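You operate a simulated robot arm through the tools that you are given. There is no shell and no other tool.

Carry out the task below with a simulated robot arm. There is one attempt and no reset: what you move stays moved.

TASK
Grease the dry bearing with as many plunger pumps as its card says.
Fine: coupling into the grease port first, back in its rest after, then turn the bearing crank till the meter reads SMOOTH.
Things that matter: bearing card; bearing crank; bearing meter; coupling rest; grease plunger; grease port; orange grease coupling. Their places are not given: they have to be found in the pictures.

It is judged by the outcome, as a careful person would: the job done as asked, and still so three seconds after it is handed in. It fails if anything else is knocked over, pushed out of place, dropped, spilled or broken.

THE ROBOT
A 6-joint arm with a two-finger parallel gripper, fixed in place. Base frame: the origin is on the floor under the middle of its stand, x ahead of it, y to its left, z up. Lengths are in m, angles in rad, forces in N, time in s.
With the tool pointing down near the work surface it reaches from about 0.3 to 0.66 m from the base axis. Its first joint turns from -2.007 to 2.007 rad. Payload 3.43 kg.
The TCP is the grasp point between the finger pads, 0.034 m short of the fingertips. In the tool frame z runs along the fingers and y along their closing line. The gripper opens to 0.128 m. The fingers are 0.024 m wide and 0.012 m thick; the gripper's body (0.048 by 0.13 m) begins 0.096 m behind the TCP.
Orientation is told as [roll, pitch, yaw] about the base's x, y, z axes, in that order, counted from this pose: with the fingers straight down and closing along the base's y, the tool's x points along the base's -x, its y along +y and its z along -z.

THE INTERFACE
- The arm moves only by the tool apply_moves. Its argument "motion" is a list of rows, each an object of numbers (a shift or turn left out is 0, a gripper value left out holds the last): "x", "y", "z": the shift along the base's x, y, z in cm; "wx", "wy", "wz": the turn, a rotation vector about the base's x, y, z in rad; "fingers": the gripper command, from -1 (shut) to 1 (fully open), values between in proportion. In form: [{"x": .., "y": .., "z": .., "wx": .., "wy": .., "wz": .., "fingers": ..}, ...]. A call has 1 to 20 rows; each row is the pose to reach, as a shift and turn from the pose commanded when the call began. A row lasts 0.2 s, in which the tool goes at most 0.05 m and 0.15 rad; a call with a longer step from one row to the next is refused whole, and so is a gripper value outside its range. Where a pose cannot be reached the arm comes as near as it can. A force on the tool above 40 N (or 10 N above the force at the start of the call, whichever is more), or a blocked arm, ends the call early, and 0.2 s more pass. The fingers move at their own pace (about 0.153 m/s each) and stop on an object; they squeeze with about 42 N. The grip force told is the motor's: it shows also when the fingers shut on nothing. Time passes only in rows, and 0.2 s behind the last, so rows that repeat a pose let the fingers close. It gives the time, the measured TCP pose, the force on the tool (base axes), the opening and the grip force at its end, in the units of the frame above (readings bear some noise), with the torque about the TCP (base axes, N m) and any sound that the robot's microphone picked up.
- Cameras (640 x 400 px; columns grow to the right, rows downward): "scene" is fixed at [0.4011, 0.5007, 1.6327]; the picture's right is [-0.97, 0.22, 0.00], its down [0.09, 0.40, -0.91] and it looks along [-0.20, -0.89, -0.41] (base axes); focal length 330 px, centre (320, 200). "wrist" rides on the gripper at [0.076, -0.011, -0.16] in the tool frame; the picture's right is [0.15, 0.99, 0.00], its down [-0.88, 0.13, -0.46] and it looks along [-0.45, 0.07, 0.89] (tool axes); focal length 234 px, centre (320, 200).
- capture(camera): a new picture of that camera. It takes no simulated time.
- raise_lower(by): slides the trunk up (or, below 0, down) by that many m; the arm rides with it, the base frame stays. It gives what a move gives, with no picture.
- probe_pixels(camera, pixels): for up to 12 pixels [column, row] of the newest picture of that camera ("zoom" is the newest enlarged one), the place [x, y, z] in the base frame of the surface seen there, good to about 0.003 m. It takes no simulated time.
- zoom(camera, box): a new picture of the part [left, top, right, bottom] of that camera's present view, enlarged. It takes no simulated time.
- job_done(): hands the job in; it is judged then, once.

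Open the gripper and draw the arm clear of the work before you hand the job in, unless the task says otherwise.

The tools are called after ">>>" by a JSON object that holds its "fn" and its "kwargs". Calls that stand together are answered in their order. apply_moves: Moves the arm, as the interface text tells. Its arguments: {"type":"object","properties":{"motion":{"type":"array"}},"required":["motion"]} The other tools are called the same way: raise_lower (by) moves the trunk up or down; capture (camera) takes a picture; probe_pixels (camera, pixels) gives the place of the surface under pixels of a picture; zoom (camera, box) takes an enlarged picture of a part of a camera's view; job_done () hands the job in.

At the start:

```text
time_s: 0.0
eef_pos: [0.0781, -0.3662, 1.219]
ee_rot: [-0.001, 0.001, 0.0]
contact_force: [0.3, 0.0, -0.3]
moment: [0.02, 0.01, 0.01]
gripper_width: 0.1278
finger_force: 0.0
trunk travel left (down, up): [-0.85, 0.14]
```

scene: 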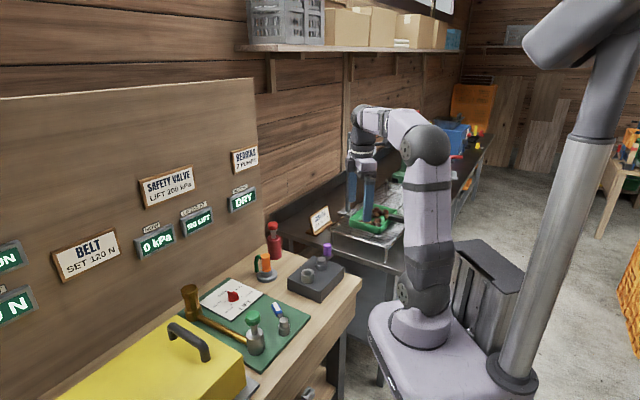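
wrist: 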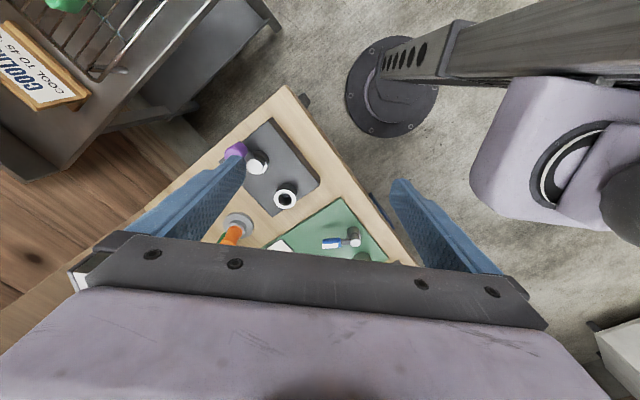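

The scene shows the bench with cards and meters on the left; the bearing block appears around (315,280). I zoom in on the bearing card and the bearing area.

>>> {"fn": "zoom", "kwargs": {"camera": "scene", "box": [220, 135, 300, 215]}}

>>> {"fn": "zoom", "kwargs": {"camera": "scene", "box": [230, 210, 370, 310]}}

>>> {"fn": "zoom", "kwargs": {"camera": "scene", "box": [160, 250, 340, 390]}}

```text
5.00 times, centred on (260, 175) of scene
```

zoom: 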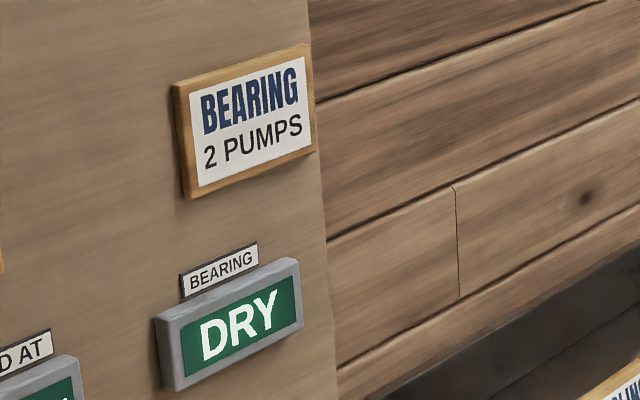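

```text
4.00 times, centred on (300, 260) of scene
```

zoom: 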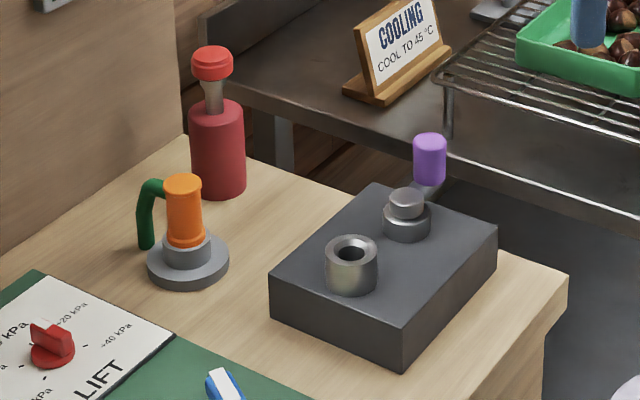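

```text
2.86 times, centred on (250, 320) of scene
```

zoom: 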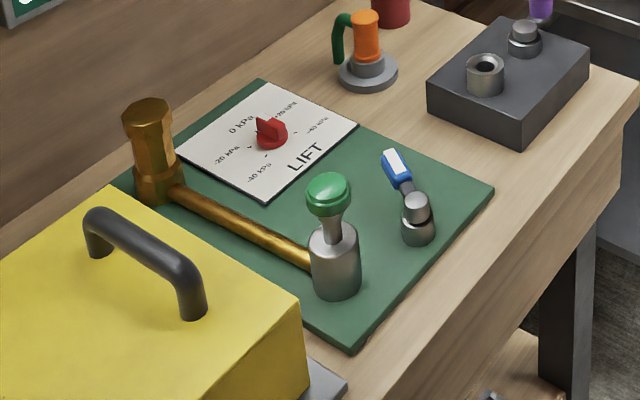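

The card reads "2 PUMPS". The red pot with red knob looks like the grease plunger, the orange coupling sits in a grey rest, and the dark block carries the port (hollow cylinder) and purple-handled crank. I zoom again to probe these.

>>> {"fn": "zoom", "kwargs": {"camera": "scene", "box": [230, 210, 370, 310]}}

>>> {"fn": "probe_pixels", "kwargs": {"camera": "zoom", "pixels": [[184, 181], [184, 215], [186, 240], [153, 190], [146, 240], [200, 255], [165, 275], [210, 52], [212, 75], [213, 100], [218, 150], [218, 192]]}}

>>> {"fn": "probe_pixels", "kwargs": {"camera": "zoom", "pixels": [[351, 242], [351, 254], [332, 248], [372, 248], [350, 285], [406, 195], [406, 225], [430, 140], [430, 165], [432, 188], [272, 285], [404, 328]]}}

```text
4.00 times, centred on (300, 260) of scene
```

zoom: 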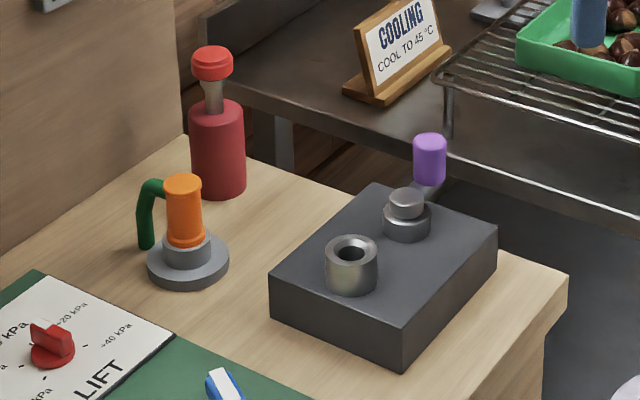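

```text
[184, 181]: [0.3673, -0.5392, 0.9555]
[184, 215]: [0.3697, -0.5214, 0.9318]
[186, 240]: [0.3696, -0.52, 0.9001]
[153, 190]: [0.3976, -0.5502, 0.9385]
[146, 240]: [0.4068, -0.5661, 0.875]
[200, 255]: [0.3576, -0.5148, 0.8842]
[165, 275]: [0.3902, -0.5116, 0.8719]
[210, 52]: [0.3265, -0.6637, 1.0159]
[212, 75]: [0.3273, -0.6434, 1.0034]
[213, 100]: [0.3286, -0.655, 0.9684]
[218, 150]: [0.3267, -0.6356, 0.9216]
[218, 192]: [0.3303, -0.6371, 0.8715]
```

```text
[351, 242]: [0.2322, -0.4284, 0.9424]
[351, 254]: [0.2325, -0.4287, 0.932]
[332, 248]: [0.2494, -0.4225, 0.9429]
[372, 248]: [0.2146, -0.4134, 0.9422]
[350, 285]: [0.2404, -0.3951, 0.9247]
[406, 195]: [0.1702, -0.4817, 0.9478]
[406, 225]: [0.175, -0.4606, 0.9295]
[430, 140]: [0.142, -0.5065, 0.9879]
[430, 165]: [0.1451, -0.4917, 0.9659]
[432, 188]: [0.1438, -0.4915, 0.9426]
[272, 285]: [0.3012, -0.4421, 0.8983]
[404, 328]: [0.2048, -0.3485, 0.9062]
```

The card says 2 pumps. I probe the robot's joints (shoulder around (430,290), elbow (425,145)) and the bench edges to understand the geometry before moving.

>>> {"fn": "capture", "kwargs": {"camera": "scene"}}

>>> {"fn": "probe_pixels", "kwargs": {"camera": "scene", "pixels": [[425, 290], [420, 325], [425, 145], [425, 240], [365, 120], [362, 160], [350, 185], [372, 190], [410, 370], [360, 285], [300, 370], [280, 262]]}}

```text
taken
```

scene: 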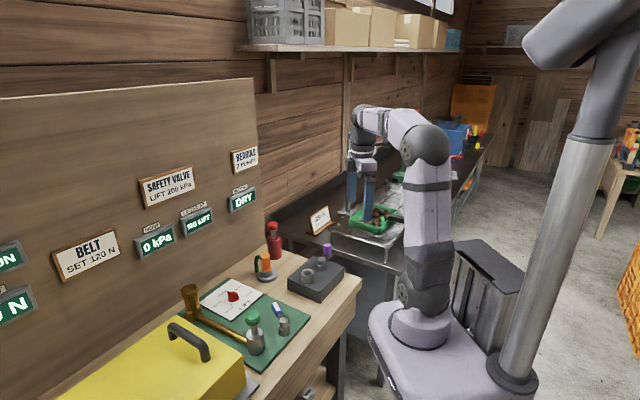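

```text
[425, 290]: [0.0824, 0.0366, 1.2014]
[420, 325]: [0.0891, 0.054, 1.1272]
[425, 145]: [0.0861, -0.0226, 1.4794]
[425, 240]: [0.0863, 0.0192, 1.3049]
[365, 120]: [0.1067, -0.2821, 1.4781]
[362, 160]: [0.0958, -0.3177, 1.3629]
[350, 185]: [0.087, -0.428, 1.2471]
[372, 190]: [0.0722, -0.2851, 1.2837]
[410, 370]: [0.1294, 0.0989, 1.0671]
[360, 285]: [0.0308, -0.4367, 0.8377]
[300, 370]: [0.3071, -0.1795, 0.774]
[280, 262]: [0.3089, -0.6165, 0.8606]
```

The geometry makes sense: shoulder at about z 1.2, bench top at about z 0.87. I move the arm over the block at present height for a better wrist view.

>>> {"fn": "apply_moves", "kwargs": {"motion": [{"x": 4, "y": -1}, {"x": 8, "y": -2}, {"x": 12, "y": -3}, {"x": 15, "y": -4}, {"x": 15, "y": -4}]}}

>>> {"fn": "capture", "kwargs": {"camera": "wrist"}}

>>> {"fn": "capture", "kwargs": {"camera": "scene"}}

```text
time_s: 1.2
eef_pos: [0.2296, -0.4062, 1.2199]
ee_rot: [0.001, 0.001, -0.001]
contact_force: [-0.1, 1.0, -0.5]
moment: [0.01, -0.01, 0.02]
gripper_width: 0.1282
finger_force: 0.0
trunk travel left (down, up): [-0.85, 0.14]
```

```text
taken
```

wrist: 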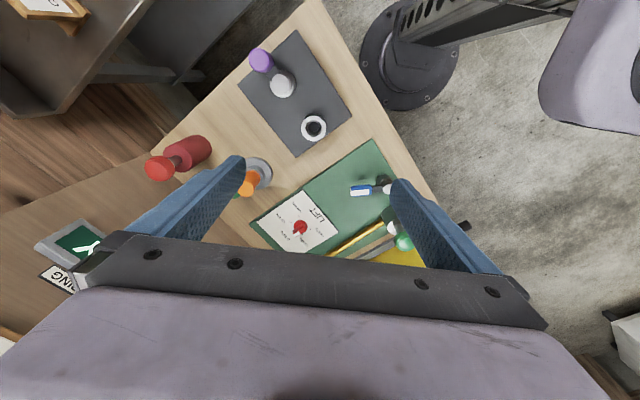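

```text
taken
```

scene: 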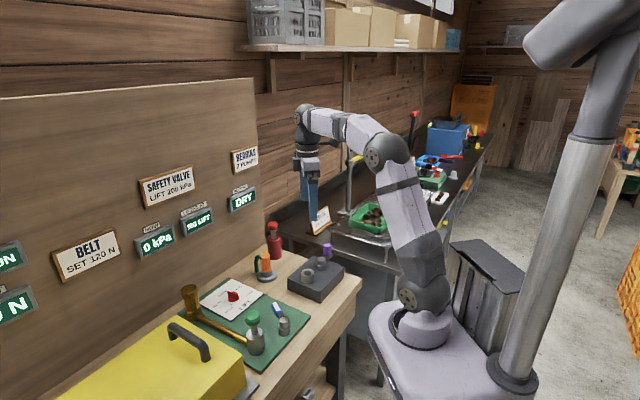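

The wrist view now shows block, port (313,128), crank pivot (280,83), purple handle (262,60), coupling (255,178) and red plunger (185,160). I zoom in and probe them.

>>> {"fn": "zoom", "kwargs": {"camera": "wrist", "box": [130, 30, 370, 210]}}

>>> {"fn": "probe_pixels", "kwargs": {"camera": "wrist", "pixels": [[313, 118], [313, 128], [303, 128], [323, 130], [280, 80], [262, 58], [250, 180], [244, 188], [255, 165], [160, 168], [150, 160], [170, 178]]}}

>>> {"fn": "probe_pixels", "kwargs": {"camera": "scene", "pixels": [[255, 120], [200, 120], [100, 120], [255, 220], [150, 260], [232, 300], [345, 285], [240, 210], [150, 245], [280, 340], [215, 290], [192, 290]]}}

```text
2.22 times, centred on (250, 120) of wrist
```

zoom: 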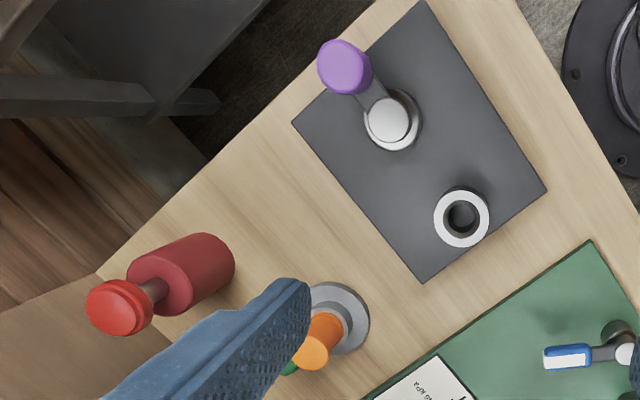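

```text
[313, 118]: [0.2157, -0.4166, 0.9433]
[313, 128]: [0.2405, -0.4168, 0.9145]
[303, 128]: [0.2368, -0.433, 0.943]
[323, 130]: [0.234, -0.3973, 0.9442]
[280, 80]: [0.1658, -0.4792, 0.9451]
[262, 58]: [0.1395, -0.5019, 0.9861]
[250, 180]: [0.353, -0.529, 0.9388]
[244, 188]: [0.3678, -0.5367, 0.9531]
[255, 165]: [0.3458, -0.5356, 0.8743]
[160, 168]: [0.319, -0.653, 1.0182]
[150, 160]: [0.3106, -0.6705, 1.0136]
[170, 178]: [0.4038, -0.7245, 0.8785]
```

```text
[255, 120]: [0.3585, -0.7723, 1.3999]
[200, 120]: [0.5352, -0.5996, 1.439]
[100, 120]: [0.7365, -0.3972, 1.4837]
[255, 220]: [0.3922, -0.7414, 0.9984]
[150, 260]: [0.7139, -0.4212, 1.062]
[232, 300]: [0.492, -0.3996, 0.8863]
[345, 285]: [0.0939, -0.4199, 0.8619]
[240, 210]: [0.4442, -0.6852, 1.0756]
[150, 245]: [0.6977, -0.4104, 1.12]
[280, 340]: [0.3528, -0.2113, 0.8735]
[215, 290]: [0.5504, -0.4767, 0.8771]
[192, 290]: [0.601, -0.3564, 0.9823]
```

I'll rotate the tool by -0.785 rad so that the fingers close parallel to the bench (perpendicular to the hose), and move towards the coupling at lower height for a closer look.

>>> {"fn": "apply_moves", "kwargs": {"motion": [{"wz": -0.14}, {"x": 1, "y": -1, "z": -2, "wz": -0.28}, {"x": 2, "y": -1.5, "z": -4, "wz": -0.42}, {"x": 3, "y": -2, "z": -6, "wz": -0.56}, {"x": 4, "y": -2.5, "z": -8, "wz": -0.7}, {"x": 5, "y": -3, "z": -10, "wz": -0.785}, {"x": 5, "y": -3, "z": -10, "wz": -0.785}]}}

>>> {"fn": "capture", "kwargs": {"camera": "wrist"}}

```text
time_s: 2.8
eef_pos: [0.2776, -0.4358, 1.1187]
ee_rot: [0.0, 0.0, -0.788]
contact_force: [0.9, -0.2, -0.2]
moment: [-0.03, -0.01, 0.04]
gripper_width: 0.1283
finger_force: 0.2
trunk travel left (down, up): [-0.85, 0.14]
```

```text
taken
```

wrist: 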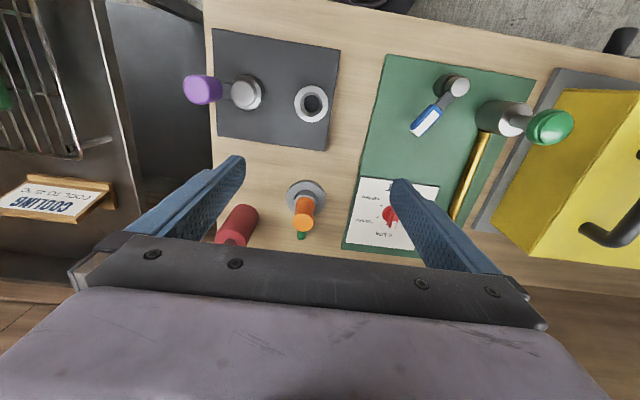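

Now the coupling at (304,212) and port (312,104) are visible and unoccluded. I zoom on both to measure their centres.

>>> {"fn": "zoom", "kwargs": {"camera": "wrist", "box": [254, 60, 364, 130]}}

>>> {"fn": "probe_pixels", "kwargs": {"camera": "zoom", "pixels": [[338, 155], [338, 190], [290, 260], [430, 260], [340, 345], [360, 170], [290, 200], [400, 200], [300, 320], [400, 320], [360, 245], [310, 245]]}}

>>> {"fn": "zoom", "kwargs": {"camera": "wrist", "box": [254, 165, 364, 245]}}

>>> {"fn": "probe_pixels", "kwargs": {"camera": "zoom", "pixels": [[300, 270], [275, 275], [330, 275], [300, 295], [300, 245], [300, 210], [290, 330], [285, 360], [290, 130], [230, 130], [370, 130], [300, 100]]}}

```text
5.71 times, centred on (309, 95) of wrist
```

zoom: 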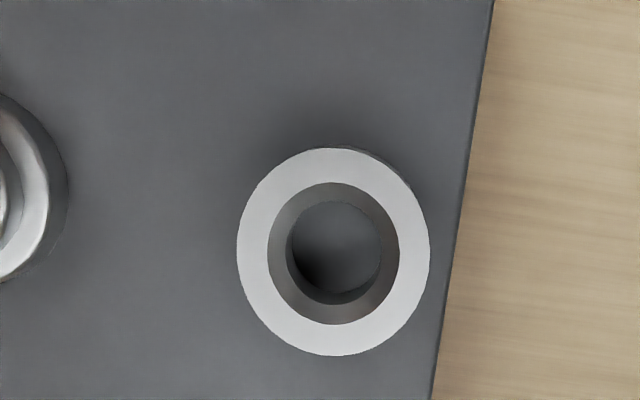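

```text
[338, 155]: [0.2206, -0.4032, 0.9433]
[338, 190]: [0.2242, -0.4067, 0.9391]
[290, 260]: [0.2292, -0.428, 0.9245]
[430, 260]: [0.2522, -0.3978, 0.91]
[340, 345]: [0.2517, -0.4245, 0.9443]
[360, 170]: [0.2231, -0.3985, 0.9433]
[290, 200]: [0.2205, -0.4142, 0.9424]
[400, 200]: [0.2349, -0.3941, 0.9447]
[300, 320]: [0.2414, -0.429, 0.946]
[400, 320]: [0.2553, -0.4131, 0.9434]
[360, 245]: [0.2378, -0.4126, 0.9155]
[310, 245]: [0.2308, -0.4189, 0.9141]
```

```text
5.00 times, centred on (309, 205) of wrist
```

zoom: 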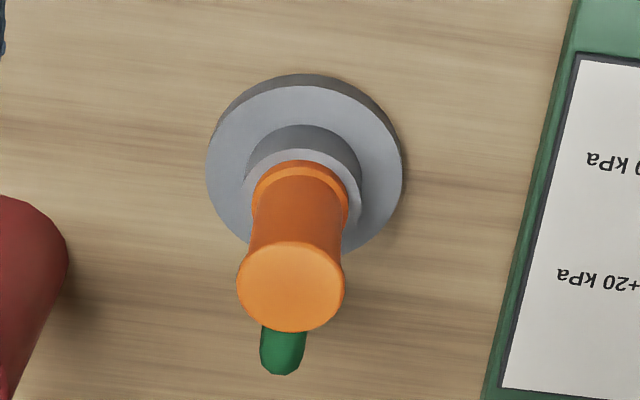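

```text
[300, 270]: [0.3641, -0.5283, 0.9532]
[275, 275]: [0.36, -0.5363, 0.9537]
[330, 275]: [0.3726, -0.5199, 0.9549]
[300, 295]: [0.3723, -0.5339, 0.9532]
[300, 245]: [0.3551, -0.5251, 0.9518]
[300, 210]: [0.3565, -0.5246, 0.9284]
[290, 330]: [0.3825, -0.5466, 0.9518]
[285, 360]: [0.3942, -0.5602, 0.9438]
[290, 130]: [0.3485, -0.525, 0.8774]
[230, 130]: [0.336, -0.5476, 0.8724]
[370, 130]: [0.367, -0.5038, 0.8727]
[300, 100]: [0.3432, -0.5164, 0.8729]
```

Computed centres: port rim ≈ (0.234,-0.414, 0.944), coupling axis ≈ (0.366,-0.534), top z ≈ 0.953. I check the hose stub and rest in more detail from the scene camera before gripping.

>>> {"fn": "zoom", "kwargs": {"camera": "scene", "box": [250, 240, 300, 290]}}

>>> {"fn": "probe_pixels", "kwargs": {"camera": "zoom", "pixels": [[245, 135], [230, 170], [225, 220], [226, 255], [226, 275], [345, 225], [345, 250], [345, 262], [345, 275], [345, 300], [345, 330], [345, 180]]}}

```text
8.00 times, centred on (275, 265) of scene
```

zoom: 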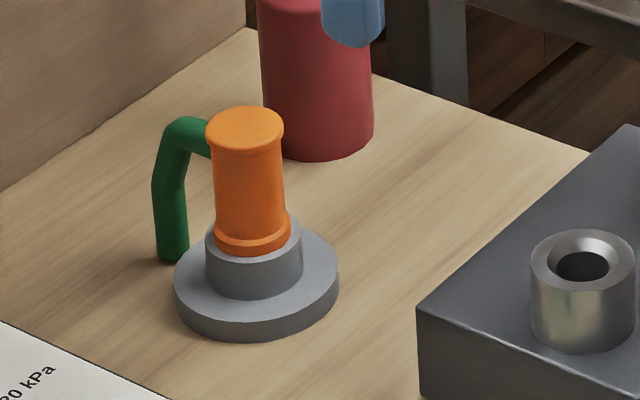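

```text
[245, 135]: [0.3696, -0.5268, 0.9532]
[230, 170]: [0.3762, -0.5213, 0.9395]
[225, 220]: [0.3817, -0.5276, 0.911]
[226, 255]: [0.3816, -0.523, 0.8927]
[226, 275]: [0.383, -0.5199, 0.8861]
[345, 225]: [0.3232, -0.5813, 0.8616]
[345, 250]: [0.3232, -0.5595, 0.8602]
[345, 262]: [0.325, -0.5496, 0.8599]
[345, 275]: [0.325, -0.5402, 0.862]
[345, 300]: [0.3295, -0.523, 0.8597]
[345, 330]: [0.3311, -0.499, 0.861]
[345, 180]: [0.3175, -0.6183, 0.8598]
```

The hose stub is on the panel side and rises with the coupling; table z is 0.860. I move above the coupling with fingers partly closed (about 7 cm) to check alignment.

>>> {"fn": "apply_moves", "kwargs": {"motion": [{"x": 2, "y": -2.2, "z": 0, "fingers": 0.2}, {"x": 4.5, "y": -5, "z": -1}, {"x": 7, "y": -7.8, "z": -3}, {"x": 8.84, "y": -9.82, "z": -6}, {"x": 8.84, "y": -9.82, "z": -9}, {"x": 8.84, "y": -9.82, "z": -9}]}}

>>> {"fn": "capture", "kwargs": {"camera": "wrist"}}

>>> {"fn": "zoom", "kwargs": {"camera": "scene", "box": [220, 200, 340, 300]}}

```text
time_s: 4.2
eef_pos: [0.3558, -0.5147, 1.0289]
ee_rot: [0.001, 0.0, -0.785]
contact_force: [-0.8, -0.3, 0.8]
moment: [-0.01, 0.05, 0.02]
gripper_width: 0.0765
finger_force: 0.1
out of reach, approached as far as the arm can: row 3, 4, 5, 6
trunk travel left (down, up): [-0.85, 0.14]
```

```text
taken
```

wrist: 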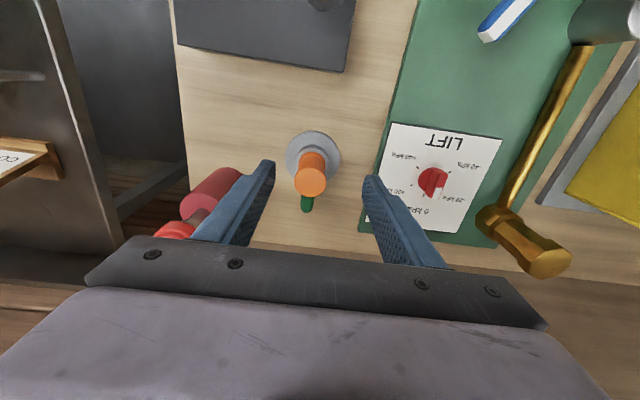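

```text
4.00 times, centred on (280, 250) of scene
```

zoom: 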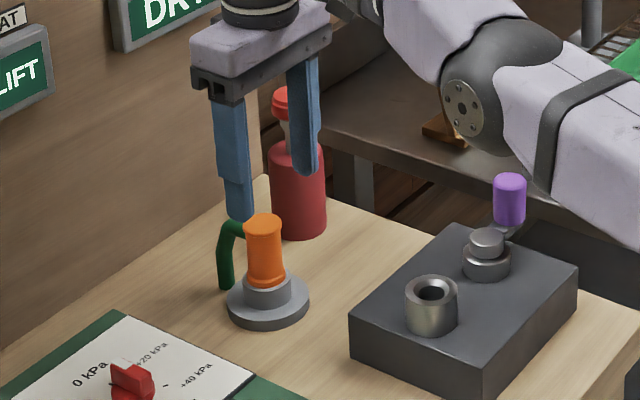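

The arm hit its reach limit at r ≈ 0.626 at this height. I look at the full scene to judge whether trunk height should change.

>>> {"fn": "capture", "kwargs": {"camera": "scene"}}

>>> {"fn": "probe_pixels", "kwargs": {"camera": "scene", "pixels": [[400, 155], [345, 225], [325, 200], [300, 180], [285, 195], [283, 205], [420, 290], [395, 230], [340, 220], [410, 370]]}}

```text
taken
```

scene: 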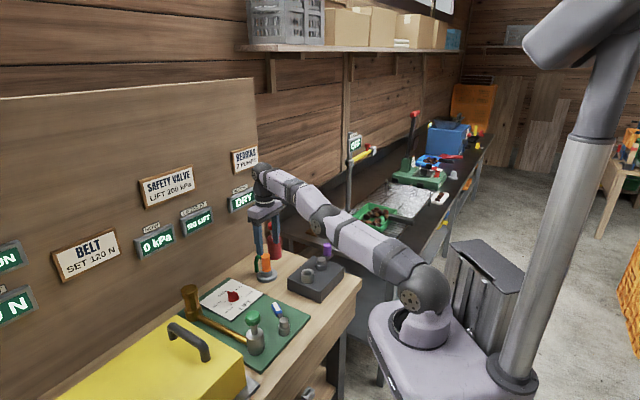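

```text
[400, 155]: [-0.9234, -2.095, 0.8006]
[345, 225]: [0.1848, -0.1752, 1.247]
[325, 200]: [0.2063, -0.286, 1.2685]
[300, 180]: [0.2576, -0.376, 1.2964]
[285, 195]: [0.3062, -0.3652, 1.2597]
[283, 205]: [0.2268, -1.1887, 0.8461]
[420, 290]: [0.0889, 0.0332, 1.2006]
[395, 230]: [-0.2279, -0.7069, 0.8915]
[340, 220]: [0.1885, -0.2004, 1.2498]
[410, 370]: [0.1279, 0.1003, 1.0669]
```

The arm is almost straight with the wrist higher than the shoulder, so raising the trunk should give reach at this height. I raise it by 0.08 m.

>>> {"fn": "raise_lower", "kwargs": {"by": 0.08}}

```text
time_s: 5.4
eef_pos: [0.3553, -0.5147, 1.1078]
ee_rot: [0.0, 0.0, -0.785]
contact_force: [-0.4, 0.1, 0.0]
moment: [-0.02, -0.01, -0.02]
gripper_width: 0.0769
finger_force: 0.0
trunk travel left (down, up): [-0.93, 0.06]
```

I send a small downward move to see which reference the commanded pose uses now.

>>> {"fn": "apply_moves", "kwargs": {"motion": [{"z": -2}, {"z": -4}, {"z": -4}]}}

```text
time_s: 6.2
eef_pos: [0.3564, -0.5174, 1.0688]
ee_rot: [0.0, 0.002, -0.786]
contact_force: [0.2, 0.1, 0.0]
moment: [0.02, 0.0, 0.02]
gripper_width: 0.0767
finger_force: 0.1
trunk travel left (down, up): [-0.93, 0.06]
```

The reference follows the actual pose. Now I move to directly above the coupling at z ≈ 1.025.

>>> {"fn": "apply_moves", "kwargs": {"motion": [{"x": 0.5, "y": -0.8, "z": -2}, {"x": 0.96, "y": -1.66, "z": -4.4}, {"x": 0.96, "y": -1.66, "z": -4.4}]}}

>>> {"fn": "capture", "kwargs": {"camera": "wrist"}}

```text
time_s: 7.0
eef_pos: [0.3597, -0.5235, 1.0237]
ee_rot: [0.001, -0.003, -0.786]
contact_force: [0.1, -0.2, -0.8]
moment: [-0.01, -0.02, 0.0]
gripper_width: 0.077
finger_force: 0.1
out of reach, approached as far as the arm can: row 2, 3
trunk travel left (down, up): [-0.93, 0.06]
```

```text
taken
```

wrist: 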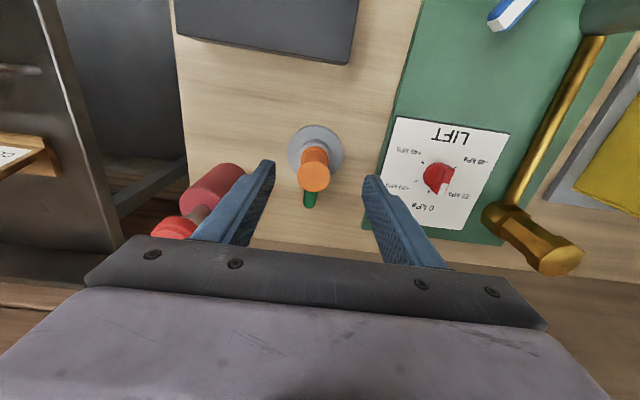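

Max reach here with a vertical tool is r ≈ 0.635, and the coupling sits at about 0.647. A small tilt (about 6°) around the finger closing axis will supply the rest without tilting the coupling; first I re-measure the coupling in this closer view.

>>> {"fn": "zoom", "kwargs": {"camera": "wrist", "box": [260, 110, 370, 220]}}

>>> {"fn": "probe_pixels", "kwargs": {"camera": "zoom", "pixels": [[315, 225], [280, 225], [350, 225], [315, 195], [315, 260], [250, 230]]}}

```text
3.64 times, centred on (315, 165) of wrist
```

zoom: 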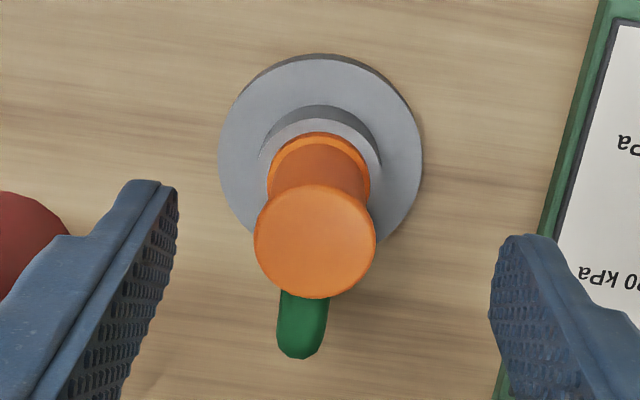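

```text
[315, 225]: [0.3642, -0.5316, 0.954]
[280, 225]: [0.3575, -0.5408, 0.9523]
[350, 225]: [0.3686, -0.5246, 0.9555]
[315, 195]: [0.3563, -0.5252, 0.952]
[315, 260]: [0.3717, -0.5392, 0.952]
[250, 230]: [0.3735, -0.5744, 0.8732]
```

The coupling axis is confirmed at (0.367,-0.535). I tilt the tool outward by 0.13 rad about the closing axis and move above it, still at z ≈ 1.02.

>>> {"fn": "apply_moves", "kwargs": {"motion": [{"wx": -0.046, "wy": -0.046}, {"wx": -0.092, "wy": -0.092}, {"x": 0.73, "y": -1.15, "wx": -0.092, "wy": -0.092}, {"x": 0.73, "y": -1.15, "wx": -0.092, "wy": -0.092}]}}

>>> {"fn": "capture", "kwargs": {"camera": "wrist"}}

```text
time_s: 8.0
eef_pos: [0.3677, -0.5339, 1.025]
ee_rot: [0.0, -0.131, -0.784]
contact_force: [-0.5, 0.2, -0.3]
moment: [0.03, -0.05, -0.02]
gripper_width: 0.0768
finger_force: 0.2
trunk travel left (down, up): [-0.93, 0.06]
```

```text
taken
```

wrist: 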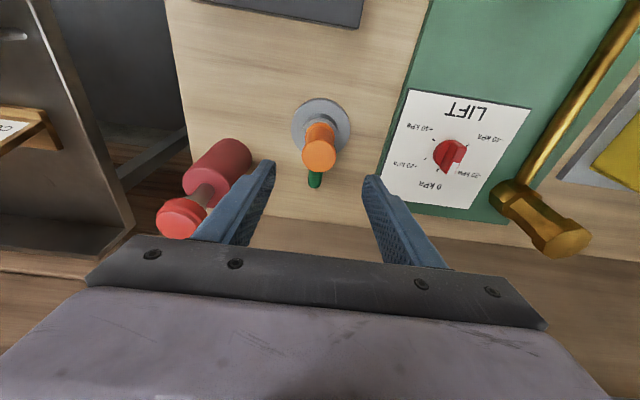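

The tool is above the coupling at (0.3677,-0.5339) with tilt. I descend straight to z ≈ 0.944, with fingers open at 7.7 cm.

>>> {"fn": "apply_moves", "kwargs": {"motion": [{"z": -2.5, "y": -0.1}, {"z": -5, "y": -0.1}, {"z": -7, "y": -0.1}, {"z": -8.1, "y": -0.1}, {"z": -8.1, "y": -0.1}]}}

>>> {"fn": "capture", "kwargs": {"camera": "wrist"}}

>>> {"fn": "zoom", "kwargs": {"camera": "scene", "box": [230, 210, 330, 290]}}

```text
time_s: 9.2
eef_pos: [0.3679, -0.5342, 0.944]
ee_rot: [0.0, -0.13, -0.787]
contact_force: [0.3, 0.3, 0.8]
moment: [0.01, 0.0, 0.01]
gripper_width: 0.0769
finger_force: 0.0
trunk travel left (down, up): [-0.93, 0.06]
```

```text
taken
```

wrist: 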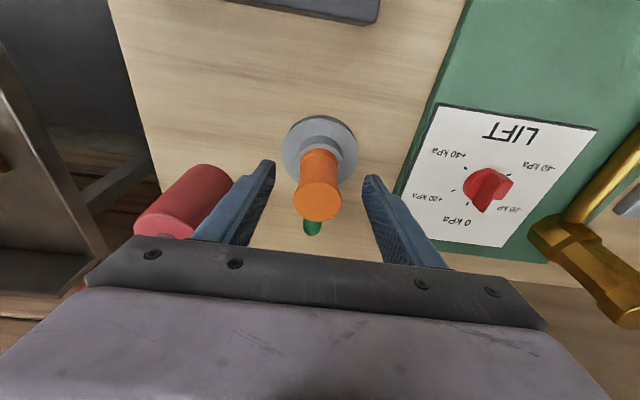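

```text
5.00 times, centred on (280, 250) of scene
```

zoom: 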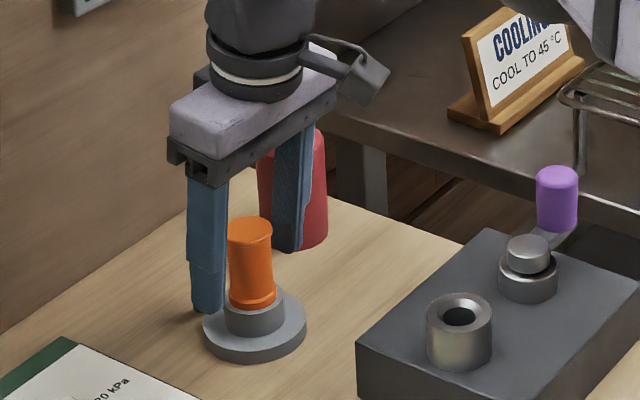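

The fingers straddle the coupling well centred (coupling at (319,197), fingers symmetrical about it). I close the gripper.

>>> {"fn": "apply_moves", "kwargs": {"motion": [{"fingers": -1}, {"fingers": -1}, {"fingers": -1}, {"fingers": -1}]}}

>>> {"fn": "capture", "kwargs": {"camera": "wrist"}}

```text
time_s: 10.2
eef_pos: [0.3663, -0.5348, 0.9429]
ee_rot: [0.0, -0.13, -0.787]
contact_force: [0.3, -0.3, 1.3]
moment: [-0.01, 0.03, -0.01]
gripper_width: 0.035
finger_force: 42.0
trunk travel left (down, up): [-0.93, 0.06]
```

```text
taken
```

wrist: 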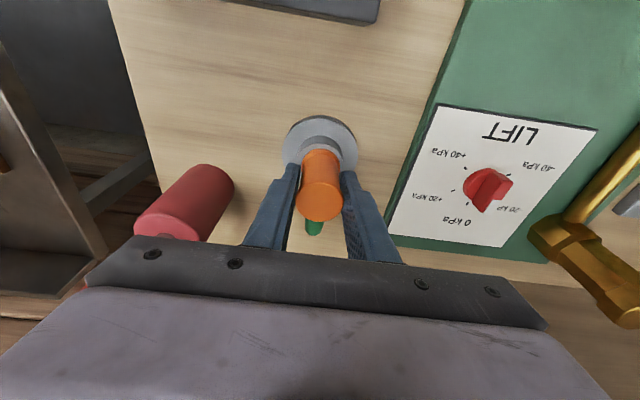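

The coupling is held (width 0.035, 42 N). I lift straight up by 3 cm and check, then further.

>>> {"fn": "apply_moves", "kwargs": {"motion": [{"z": 1}, {"z": 2}, {"z": 3}, {"z": 3}]}}

>>> {"fn": "zoom", "kwargs": {"camera": "scene", "box": [230, 210, 330, 290]}}

```text
time_s: 11.2
eef_pos: [0.3677, -0.5356, 0.9726]
ee_rot: [0.0, -0.129, -0.787]
contact_force: [-0.5, 0.4, -2.1]
moment: [-0.01, 0.01, 0.0]
gripper_width: 0.0351
finger_force: 41.8
trunk travel left (down, up): [-0.93, 0.06]
```

```text
5.00 times, centred on (280, 250) of scene
```

zoom: 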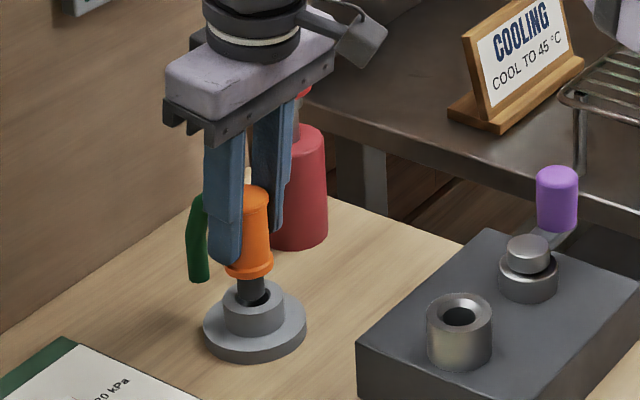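

The coupling lifts cleanly with its hose stub. I continue lifting another 8 cm.

>>> {"fn": "apply_moves", "kwargs": {"motion": [{"z": 2}, {"z": 4}, {"z": 6}, {"z": 8}, {"z": 8}]}}

>>> {"fn": "zoom", "kwargs": {"camera": "scene", "box": [230, 180, 330, 280]}}

```text
time_s: 12.4
eef_pos: [0.3673, -0.5369, 1.0531]
ee_rot: [0.001, -0.129, -0.785]
contact_force: [0.0, 0.1, -0.9]
moment: [0.03, 0.03, 0.01]
gripper_width: 0.0348
finger_force: 42.2
trunk travel left (down, up): [-0.93, 0.06]
```

```text
4.00 times, centred on (280, 230) of scene
```

zoom: 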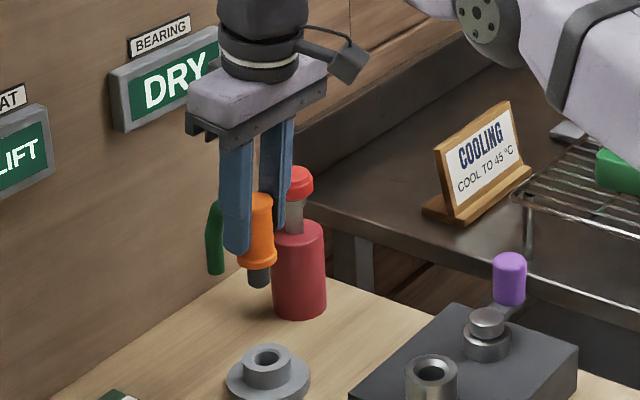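

Held well. I measure the rest bush and the port rim with the same (scene) camera to get a precise offset between them.

>>> {"fn": "zoom", "kwargs": {"camera": "scene", "box": [245, 250, 325, 300]}}

>>> {"fn": "capture", "kwargs": {"camera": "wrist"}}

```text
8.00 times, centred on (285, 275) of scene
```

zoom: 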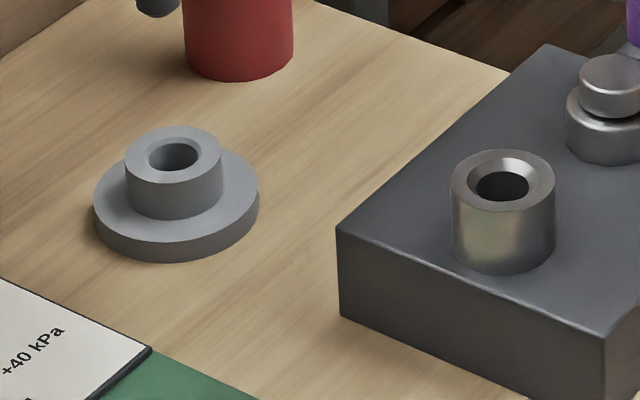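

```text
taken
```

wrist: 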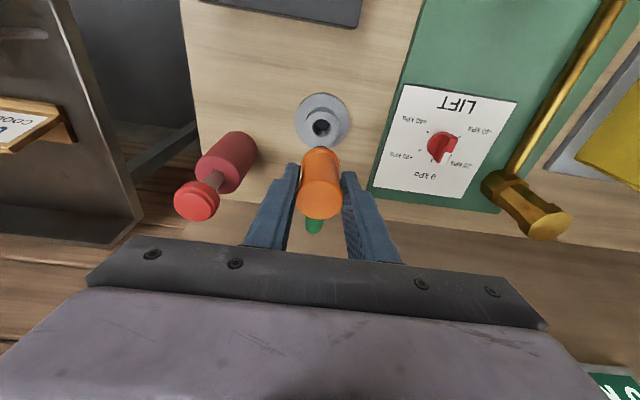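

I probe the rim points of the rest bush and port in the zoom for exact heights and centres.

>>> {"fn": "probe_pixels", "kwargs": {"camera": "zoom", "pixels": [[173, 131], [173, 178], [134, 155], [212, 155], [145, 137], [200, 173], [502, 153], [502, 206], [459, 180], [545, 180], [470, 160], [534, 200]]}}

>>> {"fn": "zoom", "kwargs": {"camera": "wrist", "box": [280, 85, 370, 155]}}

```text
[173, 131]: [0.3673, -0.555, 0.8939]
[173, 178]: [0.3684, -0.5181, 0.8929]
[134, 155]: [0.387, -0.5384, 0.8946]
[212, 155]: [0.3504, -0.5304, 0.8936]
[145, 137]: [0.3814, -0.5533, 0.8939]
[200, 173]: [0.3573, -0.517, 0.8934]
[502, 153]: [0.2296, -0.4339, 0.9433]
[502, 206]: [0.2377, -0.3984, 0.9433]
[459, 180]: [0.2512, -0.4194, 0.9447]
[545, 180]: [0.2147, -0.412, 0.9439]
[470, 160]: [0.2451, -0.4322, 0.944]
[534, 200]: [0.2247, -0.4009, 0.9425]
```

```text
5.71 times, centred on (325, 120) of wrist
```

zoom: 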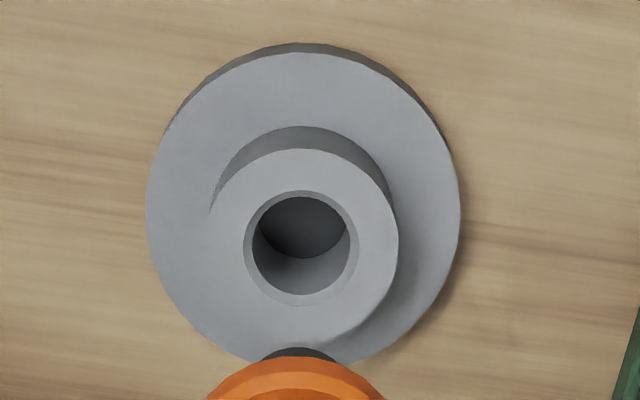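

Rest bush centre ≈ (0.368,-0.535, 0.8935), port centre ≈ (0.2335,-0.4158, 0.9435). I carry the coupling to above the port at the same height.

>>> {"fn": "apply_moves", "kwargs": {"motion": [{"x": -3, "y": 2.7}, {"x": -6, "y": 5.4}, {"x": -9, "y": 8.1}, {"x": -12, "y": 10.8}, {"x": -13.4, "y": 12.1}, {"x": -13.4, "y": 12.1}]}}

>>> {"fn": "capture", "kwargs": {"camera": "wrist"}}

>>> {"fn": "zoom", "kwargs": {"camera": "scene", "box": [260, 210, 360, 310]}}

```text
time_s: 13.8
eef_pos: [0.2331, -0.414, 1.0536]
ee_rot: [0.001, -0.132, -0.785]
contact_force: [0.2, -0.4, -2.0]
moment: [0.01, -0.01, 0.01]
gripper_width: 0.0348
finger_force: 42.3
trunk travel left (down, up): [-0.93, 0.06]
```

```text
taken
```

wrist: 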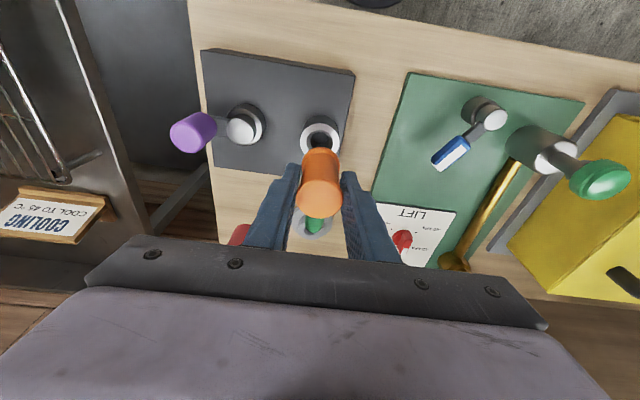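

```text
4.00 times, centred on (310, 260) of scene
```

zoom: 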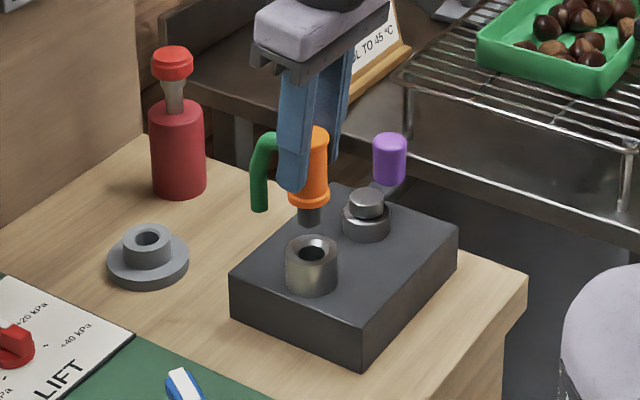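

I zoom the wrist view to compare the port rim position against where it should be (expected rim centre ≈ (321,141)).

>>> {"fn": "zoom", "kwargs": {"camera": "wrist", "box": [275, 100, 365, 160]}}

>>> {"fn": "zoom", "kwargs": {"camera": "scene", "box": [290, 235, 340, 285]}}

```text
6.67 times, centred on (320, 130) of wrist
```

zoom: 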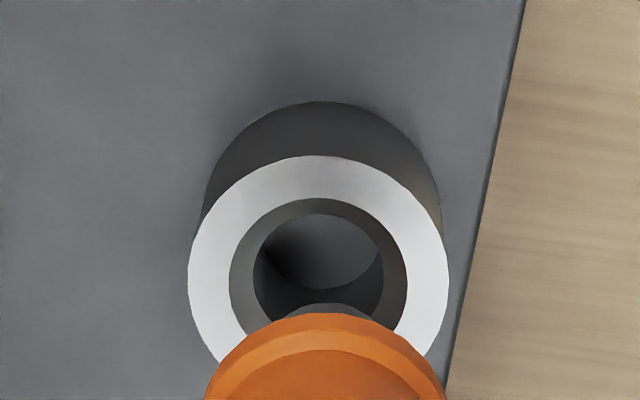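

```text
8.00 times, centred on (315, 260) of scene
```

zoom: 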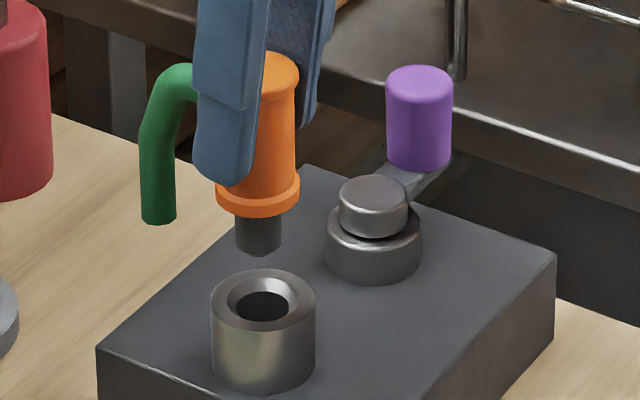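

The port rim measures at about (320,141), within ~1.5 mm of the axis of the held coupling, well within the chamfer. I lower it slowly into the port.

>>> {"fn": "apply_moves", "kwargs": {"motion": [{"x": -0.05, "y": -0.05, "z": -1.5}, {"x": -0.05, "y": -0.05, "z": -3}, {"x": -0.05, "y": -0.05, "z": -3.6}, {"x": -0.05, "y": -0.05, "z": -4.2}, {"x": -0.05, "y": -0.05, "z": -4.2}]}}

>>> {"fn": "zoom", "kwargs": {"camera": "scene", "box": [280, 225, 350, 295]}}

```text
time_s: 15.0
eef_pos: [0.234, -0.4142, 1.0111]
ee_rot: [-0.001, -0.132, -0.785]
contact_force: [0.1, 0.5, -2.0]
moment: [0.0, -0.02, 0.0]
gripper_width: 0.0349
finger_force: 41.9
trunk travel left (down, up): [-0.93, 0.06]
```

```text
5.71 times, centred on (315, 260) of scene
```

zoom: 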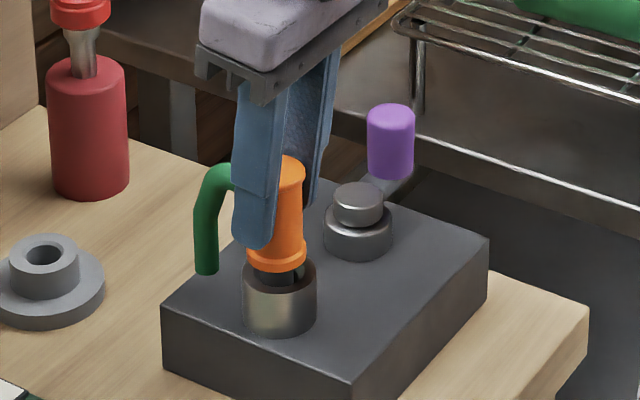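

The plug is entering the port with no contact force. I continue down the last 1.8 cm in small steps.

>>> {"fn": "apply_moves", "kwargs": {"motion": [{"z": -0.5}, {"z": -1.0}, {"z": -1.4}, {"z": -1.7}, {"z": -1.9}, {"z": -1.9}]}}

>>> {"fn": "zoom", "kwargs": {"camera": "scene", "box": [280, 225, 350, 295]}}

```text
time_s: 16.4
eef_pos: [0.2331, -0.4171, 0.9966]
ee_rot: [-0.003, -0.141, -0.786]
contact_force: [-2.5, 6.9, 20.0]
moment: [0.8, 0.09, 0.04]
gripper_width: 0.0344
finger_force: 42.2
trunk travel left (down, up): [-0.93, 0.06]
stopped in row 6: the force on the tool passed its limit at 41 N (the readings are from after the stop); the commanded pose is now the measured one
```

```text
5.71 times, centred on (315, 260) of scene
```

zoom: 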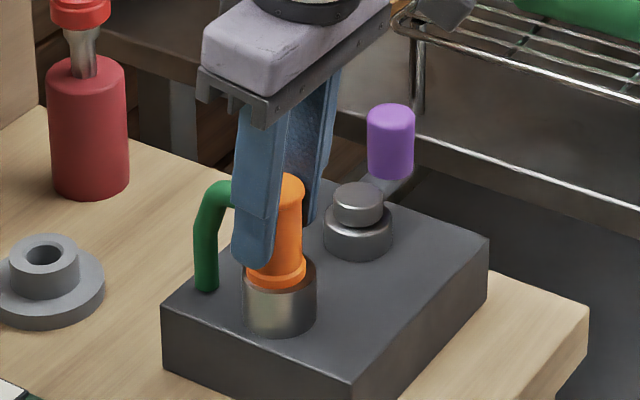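

Contact at z 0.9966 (expected seat ≈ 0.993), with some side force. I zoom to see whether the flange is seated and whether the hose end touches the block.

>>> {"fn": "zoom", "kwargs": {"camera": "scene", "box": [297, 240, 337, 290]}}

>>> {"fn": "probe_pixels", "kwargs": {"camera": "zoom", "pixels": [[110, 300], [60, 330], [420, 250], [90, 265], [90, 280], [240, 320], [240, 262], [240, 240], [240, 180], [280, 290]]}}

>>> {"fn": "zoom", "kwargs": {"camera": "wrist", "box": [260, 110, 380, 230]}}

```text
8.00 times, centred on (317, 265) of scene
```

zoom: 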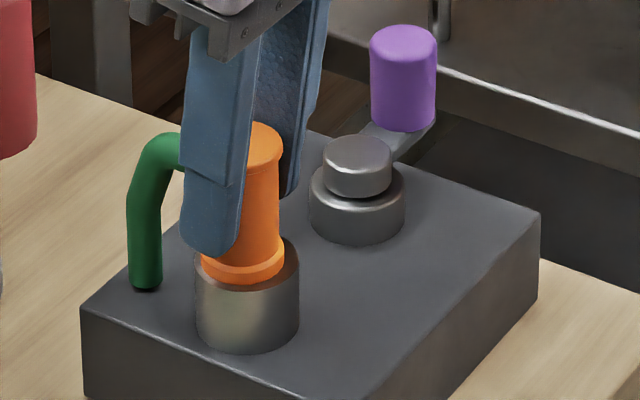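

```text
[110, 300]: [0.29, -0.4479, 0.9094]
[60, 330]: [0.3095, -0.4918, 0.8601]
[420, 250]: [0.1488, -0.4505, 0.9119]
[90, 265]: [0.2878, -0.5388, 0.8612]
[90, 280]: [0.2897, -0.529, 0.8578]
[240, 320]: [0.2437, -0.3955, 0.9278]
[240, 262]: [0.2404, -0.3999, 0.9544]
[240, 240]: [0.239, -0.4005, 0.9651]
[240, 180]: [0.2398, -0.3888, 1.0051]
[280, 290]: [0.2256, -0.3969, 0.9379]
```

```text
3.33 times, centred on (320, 170) of wrist
```

zoom: 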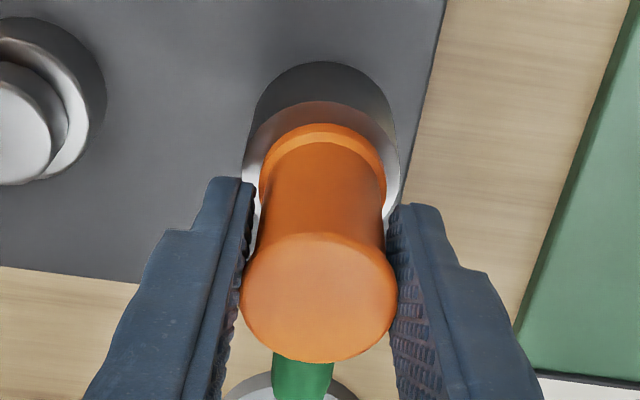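

The flange is at or within ~3 mm of the rim with slight side load toward +y, so I relax the side force by shifting the tool slightly toward +y and see the forces.

>>> {"fn": "apply_moves", "kwargs": {"motion": [{"y": 0.15, "z": 0.1, "x": -0.05}, {"y": 0.25, "z": 0.1, "x": -0.05}, {"y": 0.25, "z": 0.1, "x": -0.05}]}}

>>> {"fn": "zoom", "kwargs": {"camera": "scene", "box": [297, 240, 337, 290]}}

```text
time_s: 17.2
eef_pos: [0.2328, -0.4141, 0.997]
ee_rot: [-0.005, -0.143, -0.787]
contact_force: [-1.6, -1.7, 14.0]
moment: [0.13, -0.07, 0.01]
gripper_width: 0.0348
finger_force: 42.1
trunk travel left (down, up): [-0.93, 0.06]
```

```text
8.00 times, centred on (317, 265) of scene
```

zoom: 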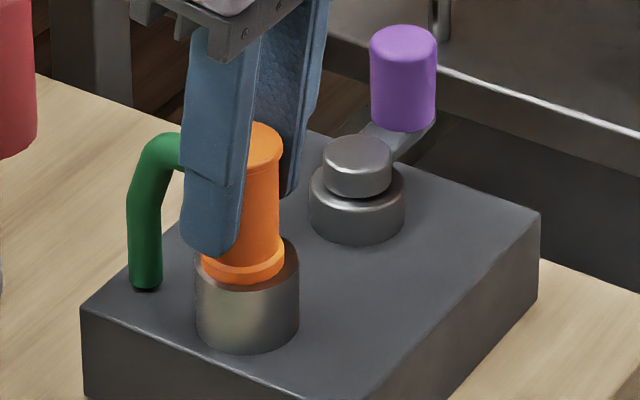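

Side load is now small (−1.7 N) with 14 N straight up, consistent with the flange seated on the rim. I probe the cap's top height (seated expectation ≈ 1.003).

>>> {"fn": "probe_pixels", "kwargs": {"camera": "zoom", "pixels": [[262, 130], [258, 135], [268, 140], [262, 150], [240, 270], [240, 283], [240, 290], [286, 262], [292, 270]]}}

>>> {"fn": "zoom", "kwargs": {"camera": "wrist", "box": [260, 110, 380, 230]}}

>>> {"fn": "probe_pixels", "kwargs": {"camera": "zoom", "pixels": [[320, 295], [290, 300], [350, 300], [320, 260], [320, 340], [320, 150]]}}

```text
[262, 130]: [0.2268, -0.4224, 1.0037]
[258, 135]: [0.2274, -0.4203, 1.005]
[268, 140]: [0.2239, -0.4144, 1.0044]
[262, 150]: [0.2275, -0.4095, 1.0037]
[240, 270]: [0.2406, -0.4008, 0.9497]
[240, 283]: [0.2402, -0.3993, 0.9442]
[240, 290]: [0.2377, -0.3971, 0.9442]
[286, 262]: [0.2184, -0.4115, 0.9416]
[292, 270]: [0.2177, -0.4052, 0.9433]
```

```text
3.33 times, centred on (320, 170) of wrist
```

zoom: 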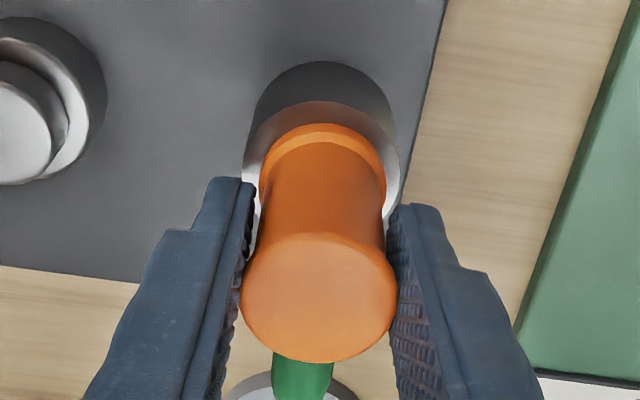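

```text
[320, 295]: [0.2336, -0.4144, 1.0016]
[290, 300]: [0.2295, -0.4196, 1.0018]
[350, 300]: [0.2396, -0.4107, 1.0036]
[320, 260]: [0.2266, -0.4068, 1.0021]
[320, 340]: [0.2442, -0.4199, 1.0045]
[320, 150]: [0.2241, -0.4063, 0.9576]
```

The cap top is at z ≈ 1.003 and level, so the coupling is fully seated. I open the fingers to ~7.7 cm to release it.

>>> {"fn": "apply_moves", "kwargs": {"motion": [{"z": 0.1}, {"z": 0.1, "fingers": 0.2}, {"z": 0.1, "fingers": 0.2}, {"z": 0.1, "fingers": 0.2}]}}

>>> {"fn": "zoom", "kwargs": {"camera": "scene", "box": [280, 225, 350, 295]}}

>>> {"fn": "capture", "kwargs": {"camera": "wrist"}}

```text
time_s: 18.2
eef_pos: [0.2339, -0.4143, 0.9957]
ee_rot: [-0.004, -0.138, -0.785]
contact_force: [0.8, -0.9, 0.3]
moment: [0.0, -0.03, -0.03]
gripper_width: 0.0767
finger_force: 0.1
trunk travel left (down, up): [-0.93, 0.06]
```

```text
5.71 times, centred on (315, 260) of scene
```

zoom: 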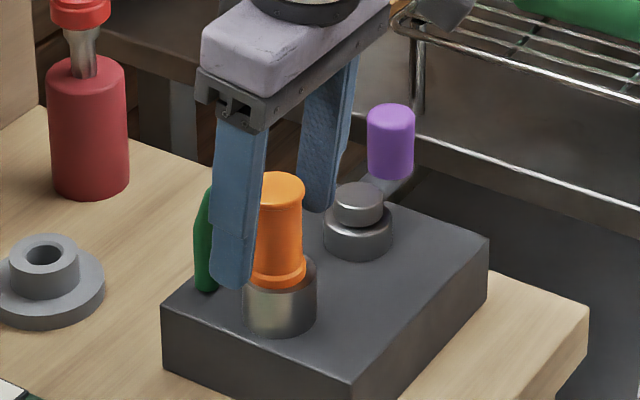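

```text
taken
```

wrist: 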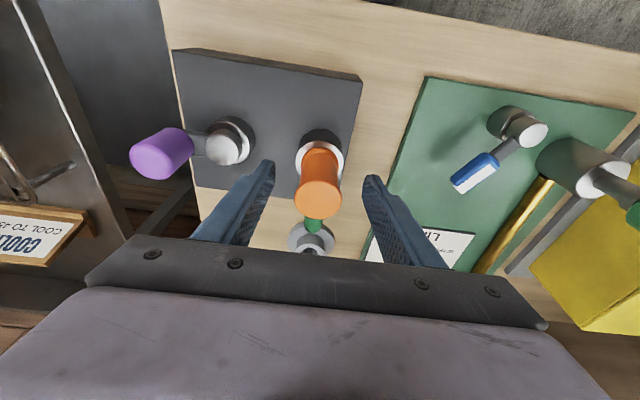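

The coupling stands seated in the port by itself. I raise the tool straight up 11 cm, clear of it.

>>> {"fn": "apply_moves", "kwargs": {"motion": [{"z": 2}, {"z": 4.5}, {"z": 7.5}, {"z": 11}, {"z": 11}]}}

>>> {"fn": "capture", "kwargs": {"camera": "wrist"}}

>>> {"fn": "capture", "kwargs": {"camera": "scene"}}

```text
time_s: 19.4
eef_pos: [0.2341, -0.415, 1.1076]
ee_rot: [-0.004, -0.139, -0.785]
contact_force: [-0.3, -0.3, 0.0]
moment: [0.0, 0.0, 0.03]
gripper_width: 0.0768
finger_force: 0.1
trunk travel left (down, up): [-0.93, 0.06]
```

```text
taken
```

wrist: 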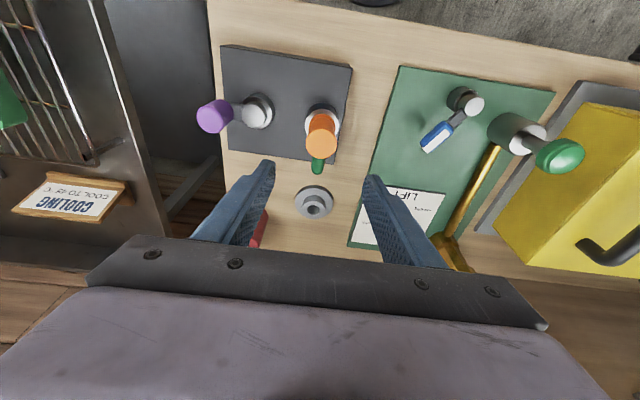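

```text
taken
```

scene: 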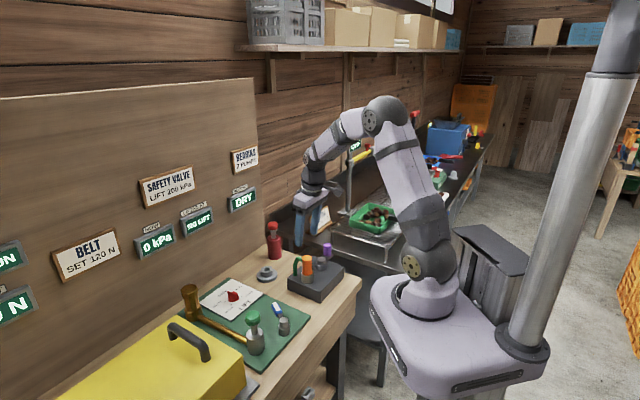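

Everything is clear. I yaw the tool by −0.325 rad toward the plunger's direction and close the fingers, moving out partway at a safe height.

>>> {"fn": "apply_moves", "kwargs": {"motion": [{"z": 1, "wz": -0.11, "fingers": -1}, {"z": 2, "wz": -0.22, "x": 1, "y": -2.5}, {"z": 2, "wz": -0.325, "x": 2.5, "y": -5.5}, {"z": 2, "wz": -0.325, "x": 4, "y": -8.5}, {"z": 2, "wz": -0.325, "x": 4, "y": -8.5}]}}

>>> {"fn": "capture", "kwargs": {"camera": "wrist"}}

```text
time_s: 20.6
eef_pos: [0.2741, -0.4994, 1.1273]
ee_rot: [-0.003, -0.139, -1.112]
contact_force: [-1.1, 0.2, 0.1]
moment: [0.02, 0.02, -0.02]
gripper_width: 0.0001
finger_force: 32.8
trunk travel left (down, up): [-0.93, 0.06]
```

```text
taken
```

wrist: 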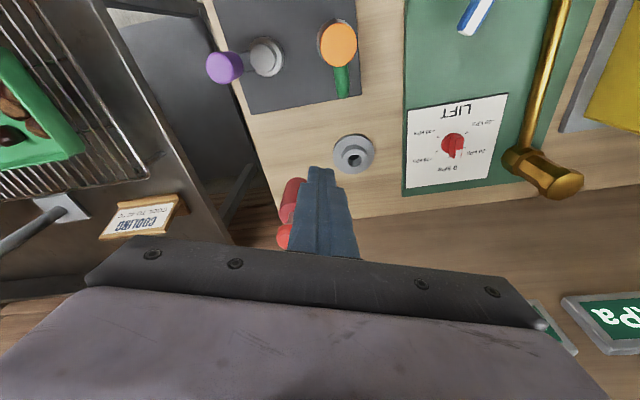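

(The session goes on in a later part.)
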